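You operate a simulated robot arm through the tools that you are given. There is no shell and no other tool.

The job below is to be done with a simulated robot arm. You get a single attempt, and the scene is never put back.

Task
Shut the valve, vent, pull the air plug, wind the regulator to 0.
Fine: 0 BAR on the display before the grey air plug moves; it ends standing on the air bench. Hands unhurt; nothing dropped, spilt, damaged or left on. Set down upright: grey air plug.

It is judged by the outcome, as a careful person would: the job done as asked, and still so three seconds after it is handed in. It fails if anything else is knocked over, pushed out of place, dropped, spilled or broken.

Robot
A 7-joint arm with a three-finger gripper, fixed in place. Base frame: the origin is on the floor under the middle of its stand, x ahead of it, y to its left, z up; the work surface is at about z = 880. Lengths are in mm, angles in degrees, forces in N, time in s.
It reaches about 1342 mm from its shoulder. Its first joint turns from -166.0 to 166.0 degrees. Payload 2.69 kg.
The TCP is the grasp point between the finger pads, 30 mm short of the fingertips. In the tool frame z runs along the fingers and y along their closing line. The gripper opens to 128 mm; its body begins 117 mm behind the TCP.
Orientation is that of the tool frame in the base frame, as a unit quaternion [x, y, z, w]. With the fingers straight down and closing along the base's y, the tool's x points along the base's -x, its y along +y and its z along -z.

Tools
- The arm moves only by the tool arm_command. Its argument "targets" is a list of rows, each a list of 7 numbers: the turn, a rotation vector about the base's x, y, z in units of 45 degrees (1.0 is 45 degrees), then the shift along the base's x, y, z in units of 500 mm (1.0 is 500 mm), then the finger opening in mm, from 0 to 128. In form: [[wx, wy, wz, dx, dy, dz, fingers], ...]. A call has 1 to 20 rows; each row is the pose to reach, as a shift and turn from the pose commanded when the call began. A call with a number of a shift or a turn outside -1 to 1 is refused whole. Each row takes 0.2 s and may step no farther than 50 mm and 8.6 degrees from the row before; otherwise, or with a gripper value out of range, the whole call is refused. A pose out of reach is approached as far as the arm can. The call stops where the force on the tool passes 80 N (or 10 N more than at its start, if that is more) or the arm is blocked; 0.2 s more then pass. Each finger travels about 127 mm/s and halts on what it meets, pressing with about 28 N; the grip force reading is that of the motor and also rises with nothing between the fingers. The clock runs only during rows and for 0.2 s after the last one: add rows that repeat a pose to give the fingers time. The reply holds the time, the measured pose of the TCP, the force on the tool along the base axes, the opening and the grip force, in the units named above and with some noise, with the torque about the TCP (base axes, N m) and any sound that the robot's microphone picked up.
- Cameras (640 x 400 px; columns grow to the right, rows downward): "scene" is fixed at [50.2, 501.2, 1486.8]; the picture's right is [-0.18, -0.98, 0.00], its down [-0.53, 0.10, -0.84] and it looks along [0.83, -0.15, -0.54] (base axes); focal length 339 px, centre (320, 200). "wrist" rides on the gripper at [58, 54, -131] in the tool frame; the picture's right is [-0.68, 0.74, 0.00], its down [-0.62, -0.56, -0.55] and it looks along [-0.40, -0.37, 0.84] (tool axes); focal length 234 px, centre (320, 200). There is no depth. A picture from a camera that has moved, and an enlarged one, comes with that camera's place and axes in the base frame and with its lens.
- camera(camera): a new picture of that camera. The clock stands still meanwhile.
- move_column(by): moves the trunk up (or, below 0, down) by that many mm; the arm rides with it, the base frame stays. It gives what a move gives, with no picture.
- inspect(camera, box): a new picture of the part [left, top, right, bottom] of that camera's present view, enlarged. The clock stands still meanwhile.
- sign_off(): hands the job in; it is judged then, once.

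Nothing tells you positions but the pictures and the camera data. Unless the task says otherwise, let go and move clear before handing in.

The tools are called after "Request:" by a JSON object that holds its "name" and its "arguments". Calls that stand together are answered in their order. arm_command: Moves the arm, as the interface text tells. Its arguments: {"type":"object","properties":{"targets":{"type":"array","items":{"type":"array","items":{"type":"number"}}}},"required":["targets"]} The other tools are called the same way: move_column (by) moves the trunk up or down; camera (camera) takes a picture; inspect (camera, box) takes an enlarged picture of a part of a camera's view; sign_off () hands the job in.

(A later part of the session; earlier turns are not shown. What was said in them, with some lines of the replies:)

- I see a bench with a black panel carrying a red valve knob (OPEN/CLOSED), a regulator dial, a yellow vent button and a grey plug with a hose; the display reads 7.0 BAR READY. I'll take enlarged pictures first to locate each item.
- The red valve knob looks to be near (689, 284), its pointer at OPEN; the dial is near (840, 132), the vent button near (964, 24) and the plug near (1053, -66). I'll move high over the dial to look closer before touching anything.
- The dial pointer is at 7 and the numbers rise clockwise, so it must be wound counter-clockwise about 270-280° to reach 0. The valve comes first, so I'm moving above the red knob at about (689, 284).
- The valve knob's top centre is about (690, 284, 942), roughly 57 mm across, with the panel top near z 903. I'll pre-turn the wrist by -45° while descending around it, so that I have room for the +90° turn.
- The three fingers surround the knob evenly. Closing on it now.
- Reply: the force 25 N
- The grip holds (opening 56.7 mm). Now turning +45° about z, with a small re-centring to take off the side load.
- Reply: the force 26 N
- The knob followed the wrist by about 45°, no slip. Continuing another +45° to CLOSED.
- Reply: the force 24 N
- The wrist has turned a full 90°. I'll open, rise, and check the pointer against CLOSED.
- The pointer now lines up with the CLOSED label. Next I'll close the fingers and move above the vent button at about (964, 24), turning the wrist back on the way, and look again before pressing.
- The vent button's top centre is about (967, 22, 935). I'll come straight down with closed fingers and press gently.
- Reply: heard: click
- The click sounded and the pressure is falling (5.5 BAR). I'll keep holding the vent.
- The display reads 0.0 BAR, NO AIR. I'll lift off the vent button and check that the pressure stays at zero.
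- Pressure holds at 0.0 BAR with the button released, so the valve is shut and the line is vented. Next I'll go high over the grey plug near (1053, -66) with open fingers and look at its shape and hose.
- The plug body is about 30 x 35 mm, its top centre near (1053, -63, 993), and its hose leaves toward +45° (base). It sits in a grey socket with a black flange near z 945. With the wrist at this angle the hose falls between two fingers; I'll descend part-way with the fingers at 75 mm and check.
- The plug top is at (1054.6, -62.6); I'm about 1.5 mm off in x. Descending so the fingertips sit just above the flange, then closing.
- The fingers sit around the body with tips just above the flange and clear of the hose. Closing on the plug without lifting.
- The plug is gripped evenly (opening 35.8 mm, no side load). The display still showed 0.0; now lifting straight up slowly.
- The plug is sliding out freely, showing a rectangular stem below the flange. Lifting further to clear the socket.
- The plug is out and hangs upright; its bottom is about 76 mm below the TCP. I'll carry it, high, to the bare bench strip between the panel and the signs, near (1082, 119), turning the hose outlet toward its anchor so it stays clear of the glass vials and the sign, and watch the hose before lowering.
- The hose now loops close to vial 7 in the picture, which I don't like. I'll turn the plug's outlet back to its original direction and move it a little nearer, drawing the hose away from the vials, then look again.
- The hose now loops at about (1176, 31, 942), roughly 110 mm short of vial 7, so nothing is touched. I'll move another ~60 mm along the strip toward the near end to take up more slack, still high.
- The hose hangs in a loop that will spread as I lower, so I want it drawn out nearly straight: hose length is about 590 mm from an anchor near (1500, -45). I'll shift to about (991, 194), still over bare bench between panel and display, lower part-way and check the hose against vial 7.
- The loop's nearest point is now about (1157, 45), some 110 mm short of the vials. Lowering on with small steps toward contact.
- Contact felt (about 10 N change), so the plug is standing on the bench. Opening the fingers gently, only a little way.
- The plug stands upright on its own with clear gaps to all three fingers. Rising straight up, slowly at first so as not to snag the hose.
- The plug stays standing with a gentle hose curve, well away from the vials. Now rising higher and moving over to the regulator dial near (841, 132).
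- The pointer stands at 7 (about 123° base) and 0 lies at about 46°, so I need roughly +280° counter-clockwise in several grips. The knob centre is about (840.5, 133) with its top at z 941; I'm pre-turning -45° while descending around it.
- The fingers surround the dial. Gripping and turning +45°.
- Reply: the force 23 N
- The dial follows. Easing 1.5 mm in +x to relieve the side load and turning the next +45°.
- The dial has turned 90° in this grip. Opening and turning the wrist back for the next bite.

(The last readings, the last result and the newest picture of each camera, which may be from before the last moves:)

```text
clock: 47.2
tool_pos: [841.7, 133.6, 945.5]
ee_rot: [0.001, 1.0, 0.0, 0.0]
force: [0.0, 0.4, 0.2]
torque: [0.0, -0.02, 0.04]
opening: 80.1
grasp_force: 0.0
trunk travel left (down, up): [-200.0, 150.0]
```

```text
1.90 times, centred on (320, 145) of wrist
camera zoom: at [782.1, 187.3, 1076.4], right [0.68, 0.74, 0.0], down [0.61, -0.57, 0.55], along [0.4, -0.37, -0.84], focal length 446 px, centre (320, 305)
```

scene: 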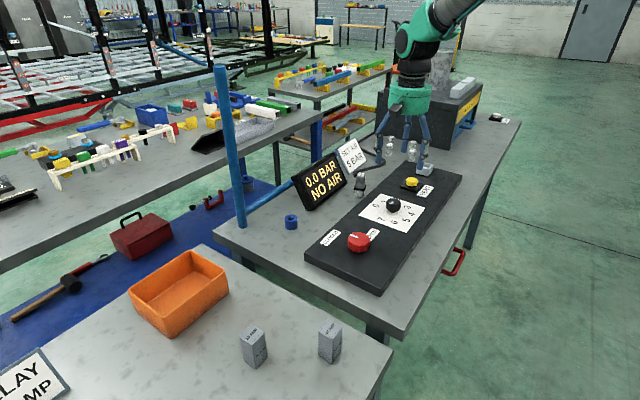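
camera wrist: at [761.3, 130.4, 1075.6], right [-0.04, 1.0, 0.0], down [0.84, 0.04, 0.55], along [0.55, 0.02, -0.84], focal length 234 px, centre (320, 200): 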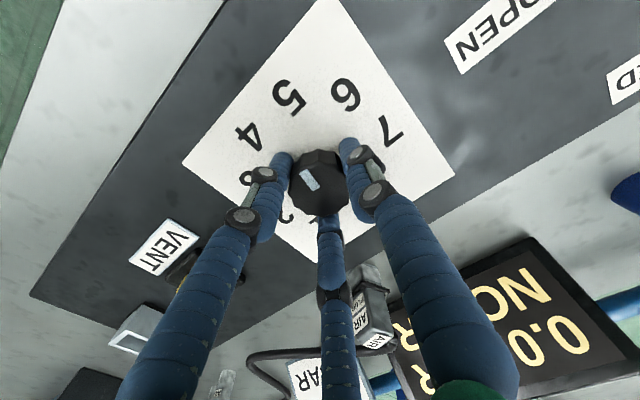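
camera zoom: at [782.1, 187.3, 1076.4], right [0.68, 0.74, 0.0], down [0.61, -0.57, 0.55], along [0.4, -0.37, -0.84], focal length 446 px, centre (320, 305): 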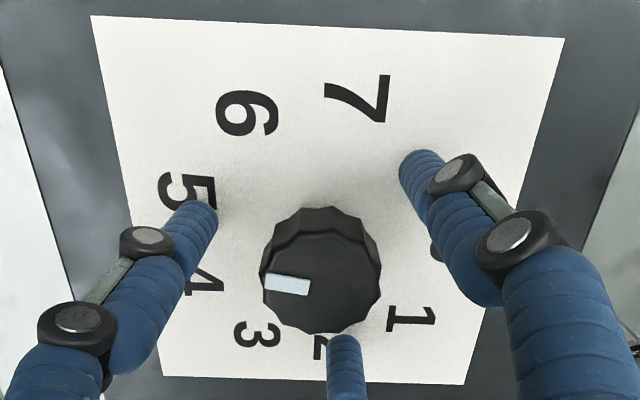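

The pointer now reads between 5 and 4, a clean 90° so far. Turning back the other 45°, then gripping and turning again.

Request:
{"name": "arm_command", "arguments": {"targets": [[0, 0, -0.1667, 0, 0, 0, 80], [0, 0, -0.3333, 0, 0, 0, 80], [0, 0, -0.5, 0, 0, 0, 80], [0, 0, -0.6667, 0, 0, 0, 80], [0, 0, -0.8333, 0, 0, 0, 80], [0, 0, -1.0, 0, 0, 0, 80], [0, 0, -1.0, 0, 0, 0, 60], [0, 0, -1.0, 0, 0, 0, 40], [0, 0, -1.0, 0, 0, 0, 25], [0, 0, -1.0, 0, 0, 0, 25], [0, 0, -0.8333, 0, 0, 0, 25], [0, 0, -0.6667, 0, 0, 0, 25], [0, 0, -0.5, 0, 0, 0, 25], [0, 0, -0.3333, 0, 0, 0, 25], [0, 0, -0.1667, 0, 0, 0, 25], [0, 0, 0, 0, 0, 0, 25]]}}

```text
clock: 50.6
tool_pos: [841.7, 134.9, 944.7]
ee_rot: [-0.002, 1.0, 0.0, -0.001]
force: [-4.3, 7.0, -4.1]
torque: [0.12, -0.2, 0.01]
opening: 40.7
grasp_force: 45.9
trunk travel left (down, up): [-200.0, 150.0]
```

Request:
{"name": "arm_command", "arguments": {"targets": [[0, 0, 0.1667, 0, 0, 0, 25], [0, 0, 0.3333, 0, 0, 0, 25], [0, 0, 0.5, 0, 0, 0, 25], [0, 0, 0.6667, 0, 0, 0, 25], [0, 0, 0.8333, 0, 0, 0, 25], [0, 0, 1.0, 0, 0, 0, 25], [0, 0, 1.0, 0, 0, 0, 25], [0, 0, 1.0, 0, 0, 0, 60], [0, 0, 1.0, 0, 0, 0, 80], [0, 0, 1.0, 0, 0, 0, 80], [0, 0, 0.8333, 0, 0, 0, 80], [0, 0, 0.6667, 0, 0, 0, 80], [0, 0, 0.5, 0, 0, 0, 80], [0, 0, 0.3333, 0, 0, 0, 80], [0, 0, 0.1667, 0, 0, 0, 80], [0, 0, 0, 0, 0, 0, 80]]}}

Request:
{"name": "inspect", "arguments": {"camera": "wrist", "box": [190, 40, 450, 250]}}

Request:
{"name": "camera", "arguments": {"camera": "scene"}}

```text
clock: 54.0
tool_pos: [841.4, 133.6, 945.4]
ee_rot: [0.0, 1.0, -0.001, 0.0]
force: [-0.2, -0.2, 0.2]
torque: [0.0, 0.03, 0.03]
opening: 79.8
grasp_force: 0.0
trunk travel left (down, up): [-200.0, 150.0]
```

```text
1.90 times, centred on (320, 145) of wrist
camera zoom: at [781.9, 187.4, 1076.5], right [0.68, 0.74, 0.0], down [0.61, -0.57, 0.55], along [0.4, -0.37, -0.84], focal length 446 px, centre (320, 305)
```

zoom: 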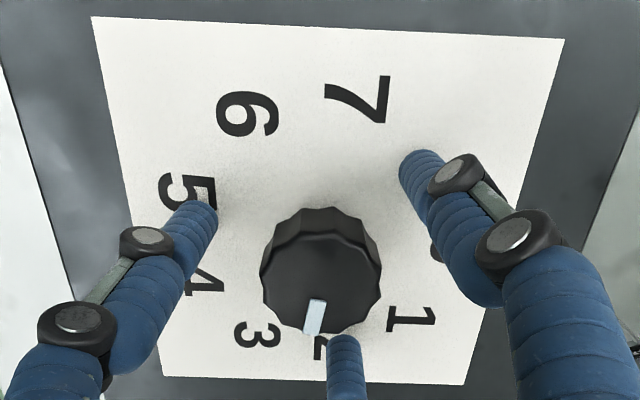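

```text
taken
```

scene: 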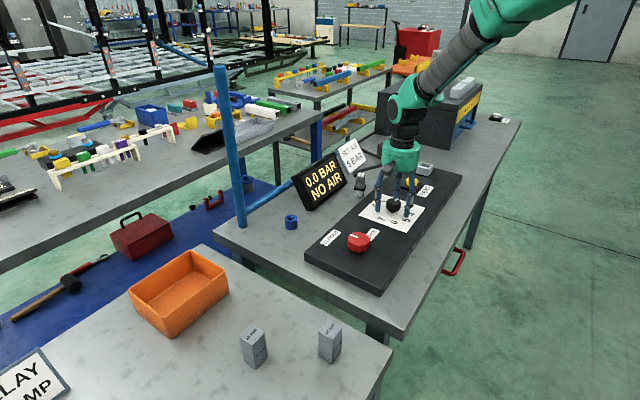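

The pointer now sits between 3 and 2 (180° done). Third bite of +90°.

Request:
{"name": "arm_command", "arguments": {"targets": [[0, 0, -0.1667, 0, 0, 0, 80], [0, 0, -0.3333, 0, 0, 0, 80], [0, 0, -0.5, 0, 0, 0, 80], [0, 0, -0.6667, 0, 0, 0, 80], [0, 0, -0.8333, 0, 0, 0, 80], [0, 0, -1.0, 0, 0, 0, 80], [0, 0, -1.0, 0, 0, 0, 60], [0, 0, -1.0, 0, 0, 0, 40], [0, 0, -1.0, 0, 0, 0, 25], [0, 0, -1.0, 0, 0, 0, 25], [0, 0, -0.8333, 0, 0, 0, 25], [0, 0, -0.6667, 0, 0, 0, 25], [0, 0, -0.5, 0, 0, 0, 25], [0, 0, -0.3333, 0, 0, 0, 25], [0, 0, -0.1667, 0, 0, 0, 25], [0, 0, 0, 0, 0, 0, 25]]}}

```text
clock: 57.4
tool_pos: [841.1, 133.6, 944.8]
ee_rot: [0.0, 1.0, 0.0, 0.0]
force: [-4.3, 4.8, -1.1]
torque: [-0.05, 0.29, 0.03]
opening: 40.5
grasp_force: 45.1
trunk travel left (down, up): [-200.0, 150.0]
```

Request:
{"name": "arm_command", "arguments": {"targets": [[0, 0, 0.1667, 0, 0, 0, 25], [0, 0, 0.3333, 0, 0, 0, 25], [0, 0, 0.5, 0, 0, 0, 25], [0, 0, 0.6667, 0, 0, 0, 25], [0, 0, 0.8333, 0, 0, 0, 25], [0, 0, 1.0, 0, 0, 0, 25], [0, 0, 1.0, 0, 0, 0, 25], [0, 0, 1.0, 0, 0, 0, 60], [0, 0, 1.0, 0, 0, 0, 80], [0, 0, 1.0, 0, 0, 0, 80], [0, 0, 0.8333, 0, 0, 0, 80], [0, 0, 0.6667, 0, 0, 0, 80], [0, 0, 0.5, 0, 0, 0, 80], [0, 0, 0.3333, 0, 0, 0, 80], [0, 0, 0.1667, 0, 0, 0, 80], [0, 0, 0, 0, 0, 0, 80]]}}

Request:
{"name": "inspect", "arguments": {"camera": "wrist", "box": [190, 40, 450, 250]}}

```text
clock: 60.8
tool_pos: [841.9, 134.0, 944.9]
ee_rot: [0.001, 1.0, -0.001, 0.0]
force: [-0.2, -0.6, -0.1]
torque: [0.0, 0.0, 0.01]
opening: 80.0
grasp_force: 0.0
trunk travel left (down, up): [-200.0, 150.0]
```

```text
1.90 times, centred on (320, 145) of wrist
camera zoom: at [782.8, 186.9, 1076.7], right [0.68, 0.74, 0.0], down [0.61, -0.57, 0.55], along [0.4, -0.37, -0.84], focal length 446 px, centre (320, 305)
```

zoom: 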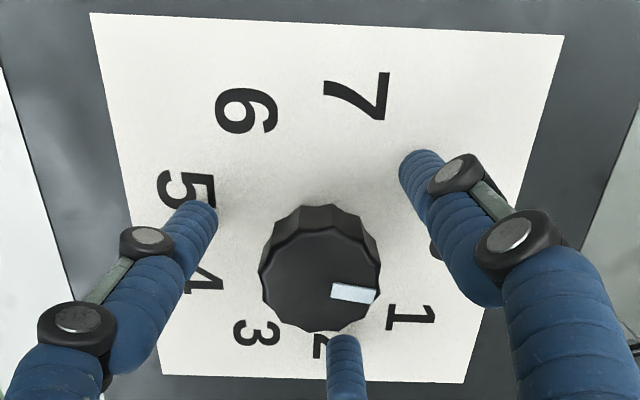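

The pointer is now roughly 10° short of 0. One small bite of +10°, then I'll rise and compare with the scale.

Request:
{"name": "arm_command", "arguments": {"targets": [[0, 0, 0, 0, 0, 0, 60], [0, 0, 0, 0, 0, 0, 40], [0, 0, 0, 0, 0, 0, 25], [0, 0, 0, 0, 0, 0, 25], [0, 0, 0.0741, 0, 0, 0, 25], [0, 0, 0.1482, 0, 0, 0, 25], [0, 0, 0.2222, 0, 0, 0, 25], [0, 0, 0.2222, 0, 0, 0, 25], [0, 0, 0.2222, 0, 0, 0, 25]]}}

Request:
{"name": "inspect", "arguments": {"camera": "wrist", "box": [190, 40, 450, 250]}}

```text
clock: 62.8
tool_pos: [842.6, 135.7, 945.3]
ee_rot: [-0.088, 0.996, 0.0, 0.0]
force: [-4.9, 12.7, -2.6]
torque: [0.4, 0.0, -0.64]
opening: 41.1
grasp_force: 45.0
trunk travel left (down, up): [-200.0, 150.0]
```

```text
1.90 times, centred on (320, 145) of wrist
camera zoom: at [773.4, 176.8, 1076.8], right [0.54, 0.84, 0.0], down [0.71, -0.45, 0.55], along [0.46, -0.3, -0.84], focal length 446 px, centre (320, 305)
```

zoom: 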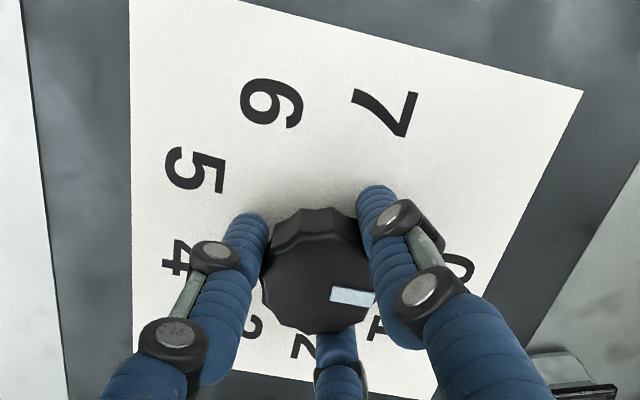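

A resisting torque of -0.64 N·m has appeared, which suggests the dial has met its end stop at 0. Releasing, rising and checking.

Request:
{"name": "arm_command", "arguments": {"targets": [[0, 0, 0, 0, 0, 0, 60], [0, 0, 0, 0, 0, 0, 90], [0, 0, 0, 0, 0, 0, 100], [0, 0, 0, 0, 0, 0.06, 100], [0, 0, -0.08, 0, 0, 0.14, 100], [0, 0, -0.16, 0, 0, 0.22, 100], [0, 0, -0.2222, 0, 0, 0.3, 100], [0, 0, -0.2222, 0, 0, 0.3, 110]]}}

Request:
{"name": "inspect", "arguments": {"camera": "wrist", "box": [255, 40, 395, 175]}}

Request:
{"name": "inspect", "arguments": {"camera": "scene", "box": [365, 190, 425, 235]}}

Request:
{"name": "camera", "arguments": {"camera": "scene"}}

```text
clock: 64.6
tool_pos: [841.6, 134.8, 1096.2]
ee_rot: [0.0, 1.0, 0.0, -0.001]
force: [-0.3, 0.8, -0.3]
torque: [0.05, -0.03, 0.0]
opening: 109.6
grasp_force: 0.0
trunk travel left (down, up): [-200.0, 150.0]
```

```text
2.96 times, centred on (325, 108) of wrist
camera zoom: at [781.7, 188.1, 1226.2], right [0.68, 0.74, 0.0], down [0.62, -0.57, 0.55], along [0.4, -0.37, -0.84], focal length 694 px, centre (305, 474)
```

zoom: 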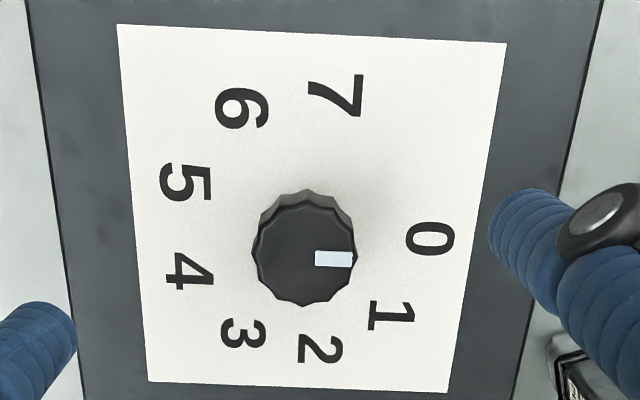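

```text
8.89 times, centred on (395, 212) of scene
camera zoom: at [50.2, 501.2, 1486.8], right [-0.18, -0.98, 0.0], down [-0.53, 0.1, -0.84], along [0.83, -0.15, -0.54], focal length 3016 px, centre (-347, 89)
```

zoom: 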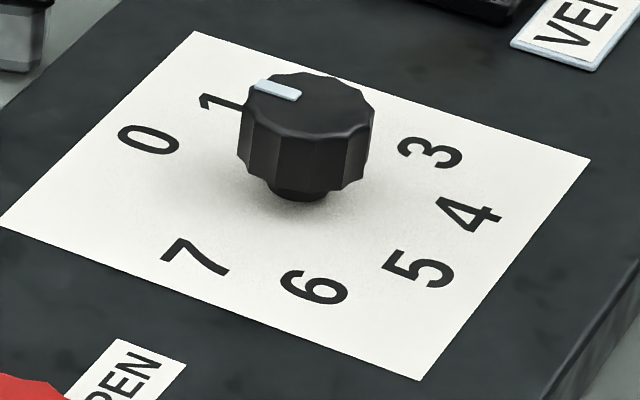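

```text
taken
```

scene: 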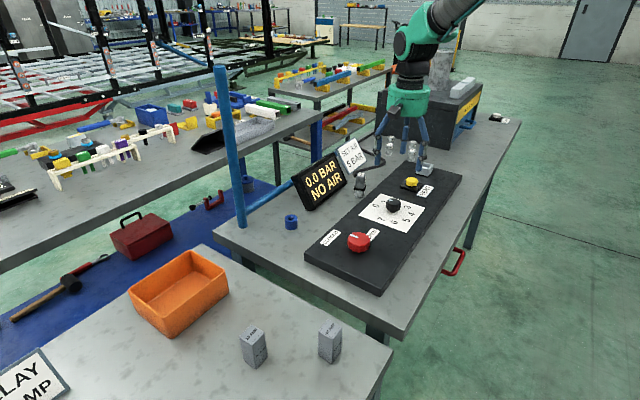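

Request:
{"name": "inspect", "arguments": {"camera": "wrist", "box": [300, 90, 360, 130]}}

Request:
{"name": "inspect", "arguments": {"camera": "scene", "box": [375, 192, 411, 216]}}

Request:
{"name": "inspect", "arguments": {"camera": "scene", "box": [290, 130, 450, 250]}}

Request:
{"name": "inspect", "arguments": {"camera": "wrist", "box": [360, 130, 500, 350]}}

```text
10.00 times, centred on (330, 110) of wrist
camera zoom: at [781.7, 188.1, 1226.2], right [0.68, 0.74, 0.0], down [0.62, -0.57, 0.55], along [0.4, -0.37, -0.84], focal length 2342 px, centre (220, 1100)
```

zoom: 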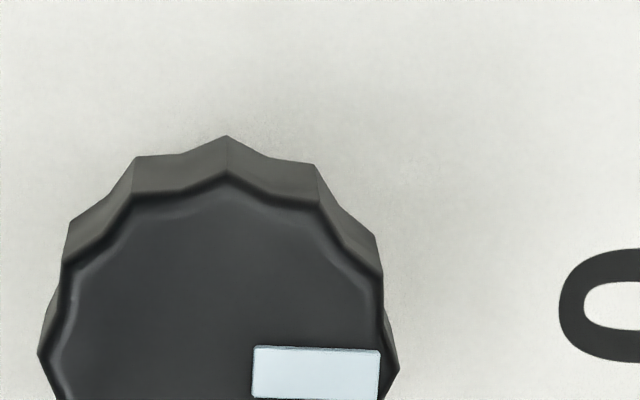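

```text
16.00 times, centred on (393, 204) of scene
camera zoom: at [50.2, 501.2, 1486.8], right [-0.18, -0.98, 0.0], down [-0.53, 0.1, -0.84], along [0.83, -0.15, -0.54], focal length 5429 px, centre (-848, 136)
```

zoom: 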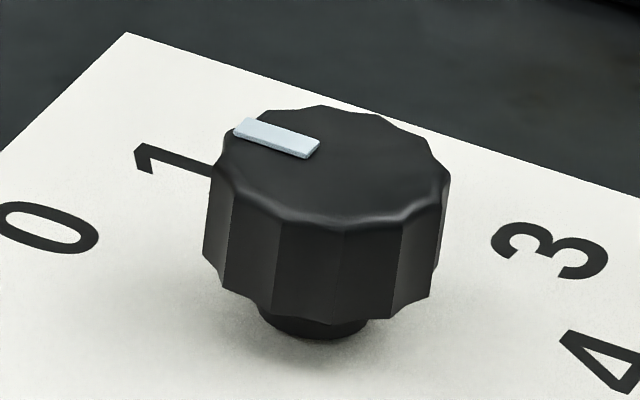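

```text
3.33 times, centred on (370, 190) of scene
camera zoom: at [50.2, 501.2, 1486.8], right [-0.18, -0.98, 0.0], down [-0.53, 0.1, -0.84], along [0.83, -0.15, -0.54], focal length 1131 px, centre (153, 233)
```

zoom: 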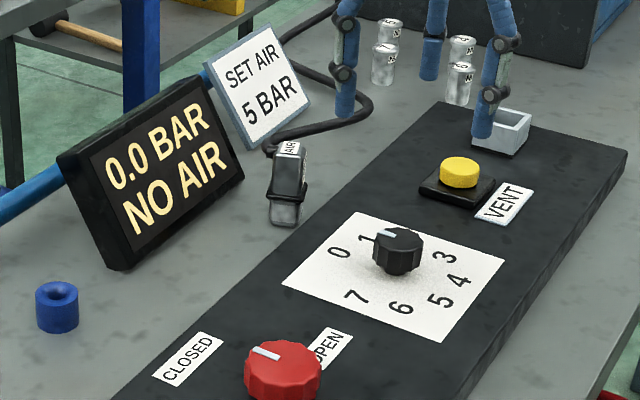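

```text
1.82 times, centred on (430, 240) of wrist
camera zoom: at [781.7, 188.1, 1226.2], right [0.68, 0.74, 0.0], down [0.62, -0.57, 0.55], along [0.4, -0.37, -0.84], focal length 426 px, centre (120, 127)
```

zoom: 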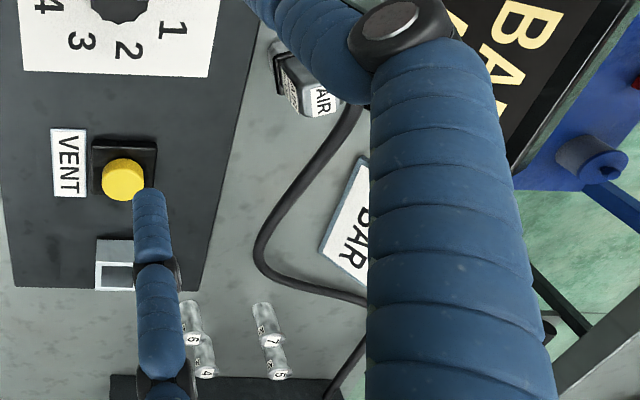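

The dial pointer measures about 46°, matching the 0 mark, the plug stands upright and the hose is well clear of the vials. Let me double-check the valve pointer more closely before finishing.

Request:
{"name": "inspect", "arguments": {"camera": "scene", "box": [336, 226, 384, 256]}}

Request:
{"name": "inspect", "arguments": {"camera": "scene", "box": [345, 165, 385, 205]}}

```text
13.33 times, centred on (360, 241) of scene
camera zoom: at [50.2, 501.2, 1486.8], right [-0.18, -0.98, 0.0], down [-0.53, 0.1, -0.84], along [0.83, -0.15, -0.54], focal length 4524 px, centre (-213, -347)
```

zoom: 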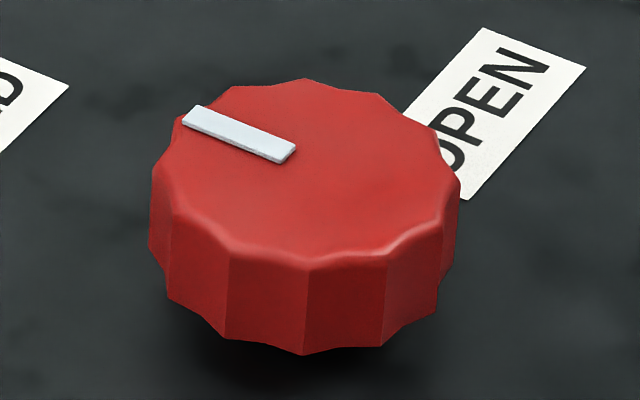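

```text
10.00 times, centred on (365, 185) of scene
camera zoom: at [50.2, 501.2, 1486.8], right [-0.18, -0.98, 0.0], down [-0.53, 0.1, -0.84], along [0.83, -0.15, -0.54], focal length 3393 px, centre (-130, 350)
```

zoom: 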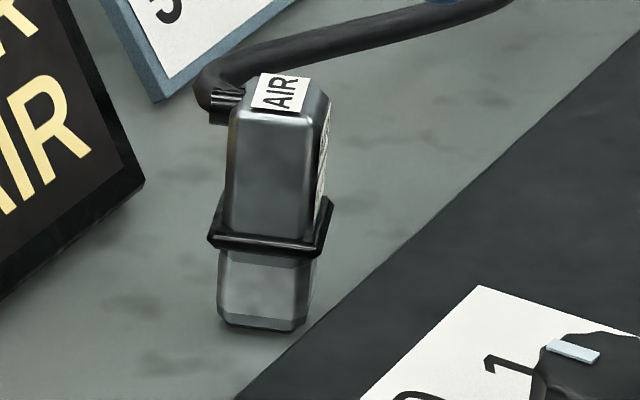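

The valve pointer is at 45.6°, dead on CLOSED. I'll retreat upward and back, well clear, and take a last look.

Request:
{"name": "arm_command", "arguments": {"targets": [[0, 0, 0, 0, 0, 0.08, 110], [0, 0, 0, -0.03, 0.02, 0.15, 110], [0, 0, 0, -0.1, 0.06, 0.18, 110], [0, 0, 0, -0.18, 0.1, 0.19, 110], [0, 0, 0, -0.26, 0.14, 0.19, 110], [0, 0, 0, -0.3, 0.16, 0.19, 110], [0, 0, 0, -0.3, 0.16, 0.19, 110], [0, 0, 0, -0.3, 0.16, 0.19, 110], [0, 0, 0, -0.3, 0.16, 0.19, 110]]}}

Request:
{"name": "camera", "arguments": {"camera": "scene"}}

Request:
{"name": "camera", "arguments": {"camera": "wrist"}}

Request:
{"name": "inspect", "arguments": {"camera": "scene", "box": [290, 120, 450, 250]}}

```text
clock: 66.6
tool_pos: [691.8, 215.0, 1190.2]
ee_rot: [0.0, 1.0, 0.0, 0.0]
force: [-0.3, -0.1, 0.3]
torque: [-0.02, 0.02, 0.03]
opening: 110.4
grasp_force: 0.0
trunk travel left (down, up): [-200.0, 150.0]
```

```text
taken
```

scene: 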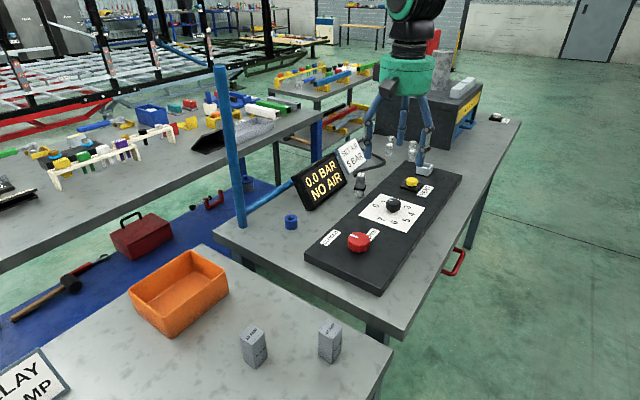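

```text
taken
camera wrist: at [632.6, 268.2, 1321.6], right [0.68, 0.74, 0.0], down [0.62, -0.56, 0.55], along [0.4, -0.37, -0.84], focal length 234 px, centre (320, 200)
```

wrist: 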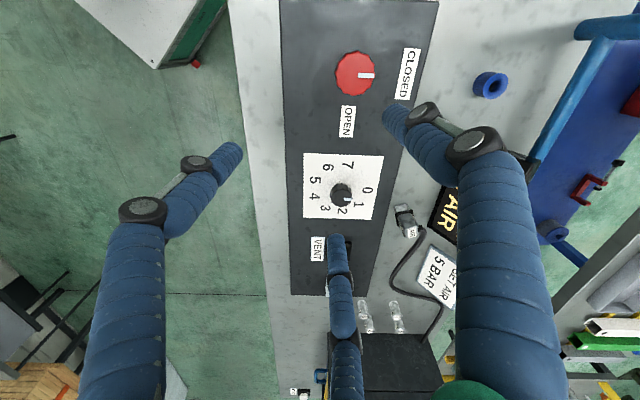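

```text
3.08 times, centred on (370, 185) of scene
camera zoom: at [50.2, 501.2, 1486.8], right [-0.18, -0.98, 0.0], down [-0.53, 0.1, -0.84], along [0.83, -0.15, -0.54], focal length 1044 px, centre (166, 246)
```

zoom: 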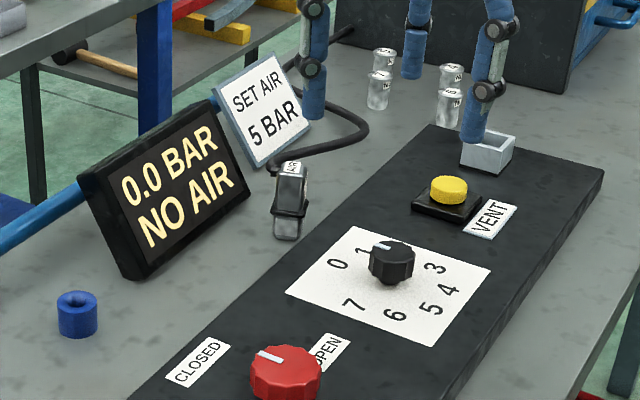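

The valve is at CLOSED, the display reads 0.0 BAR NO AIR, and the dial is at 0. The plug stands upright on the bench and nothing else has moved. The arm is clear, so I'm handing in.

Request:
{"name": "sign_off", "arguments": {}}

```text
The job is handed in.
```

The job is done and handed in. I saw nothing else on the bench move in my last pictures before handing in.

- **Valve:** turned 90° to CLOSED. The pointer lines up with the label.
- **Vent:** I held the yellow button until the display read 0.0 BAR, NO AIR. It stayed at zero after I let go.
- **Air plug:** pulled only after the display showed 0. It now stands upright on the bench strip between the panel and the display. The hose ran close to the numbered vials while I was moving the plug, so I chose a spot that draws the hose well clear of them.
- **Regulator:** wound counter-clockwise from 7 to 0, about 280°, until it resisted as if at its end stop. The pointer matches the 0 mark.

The fingers are open and the arm is clear of the bench.
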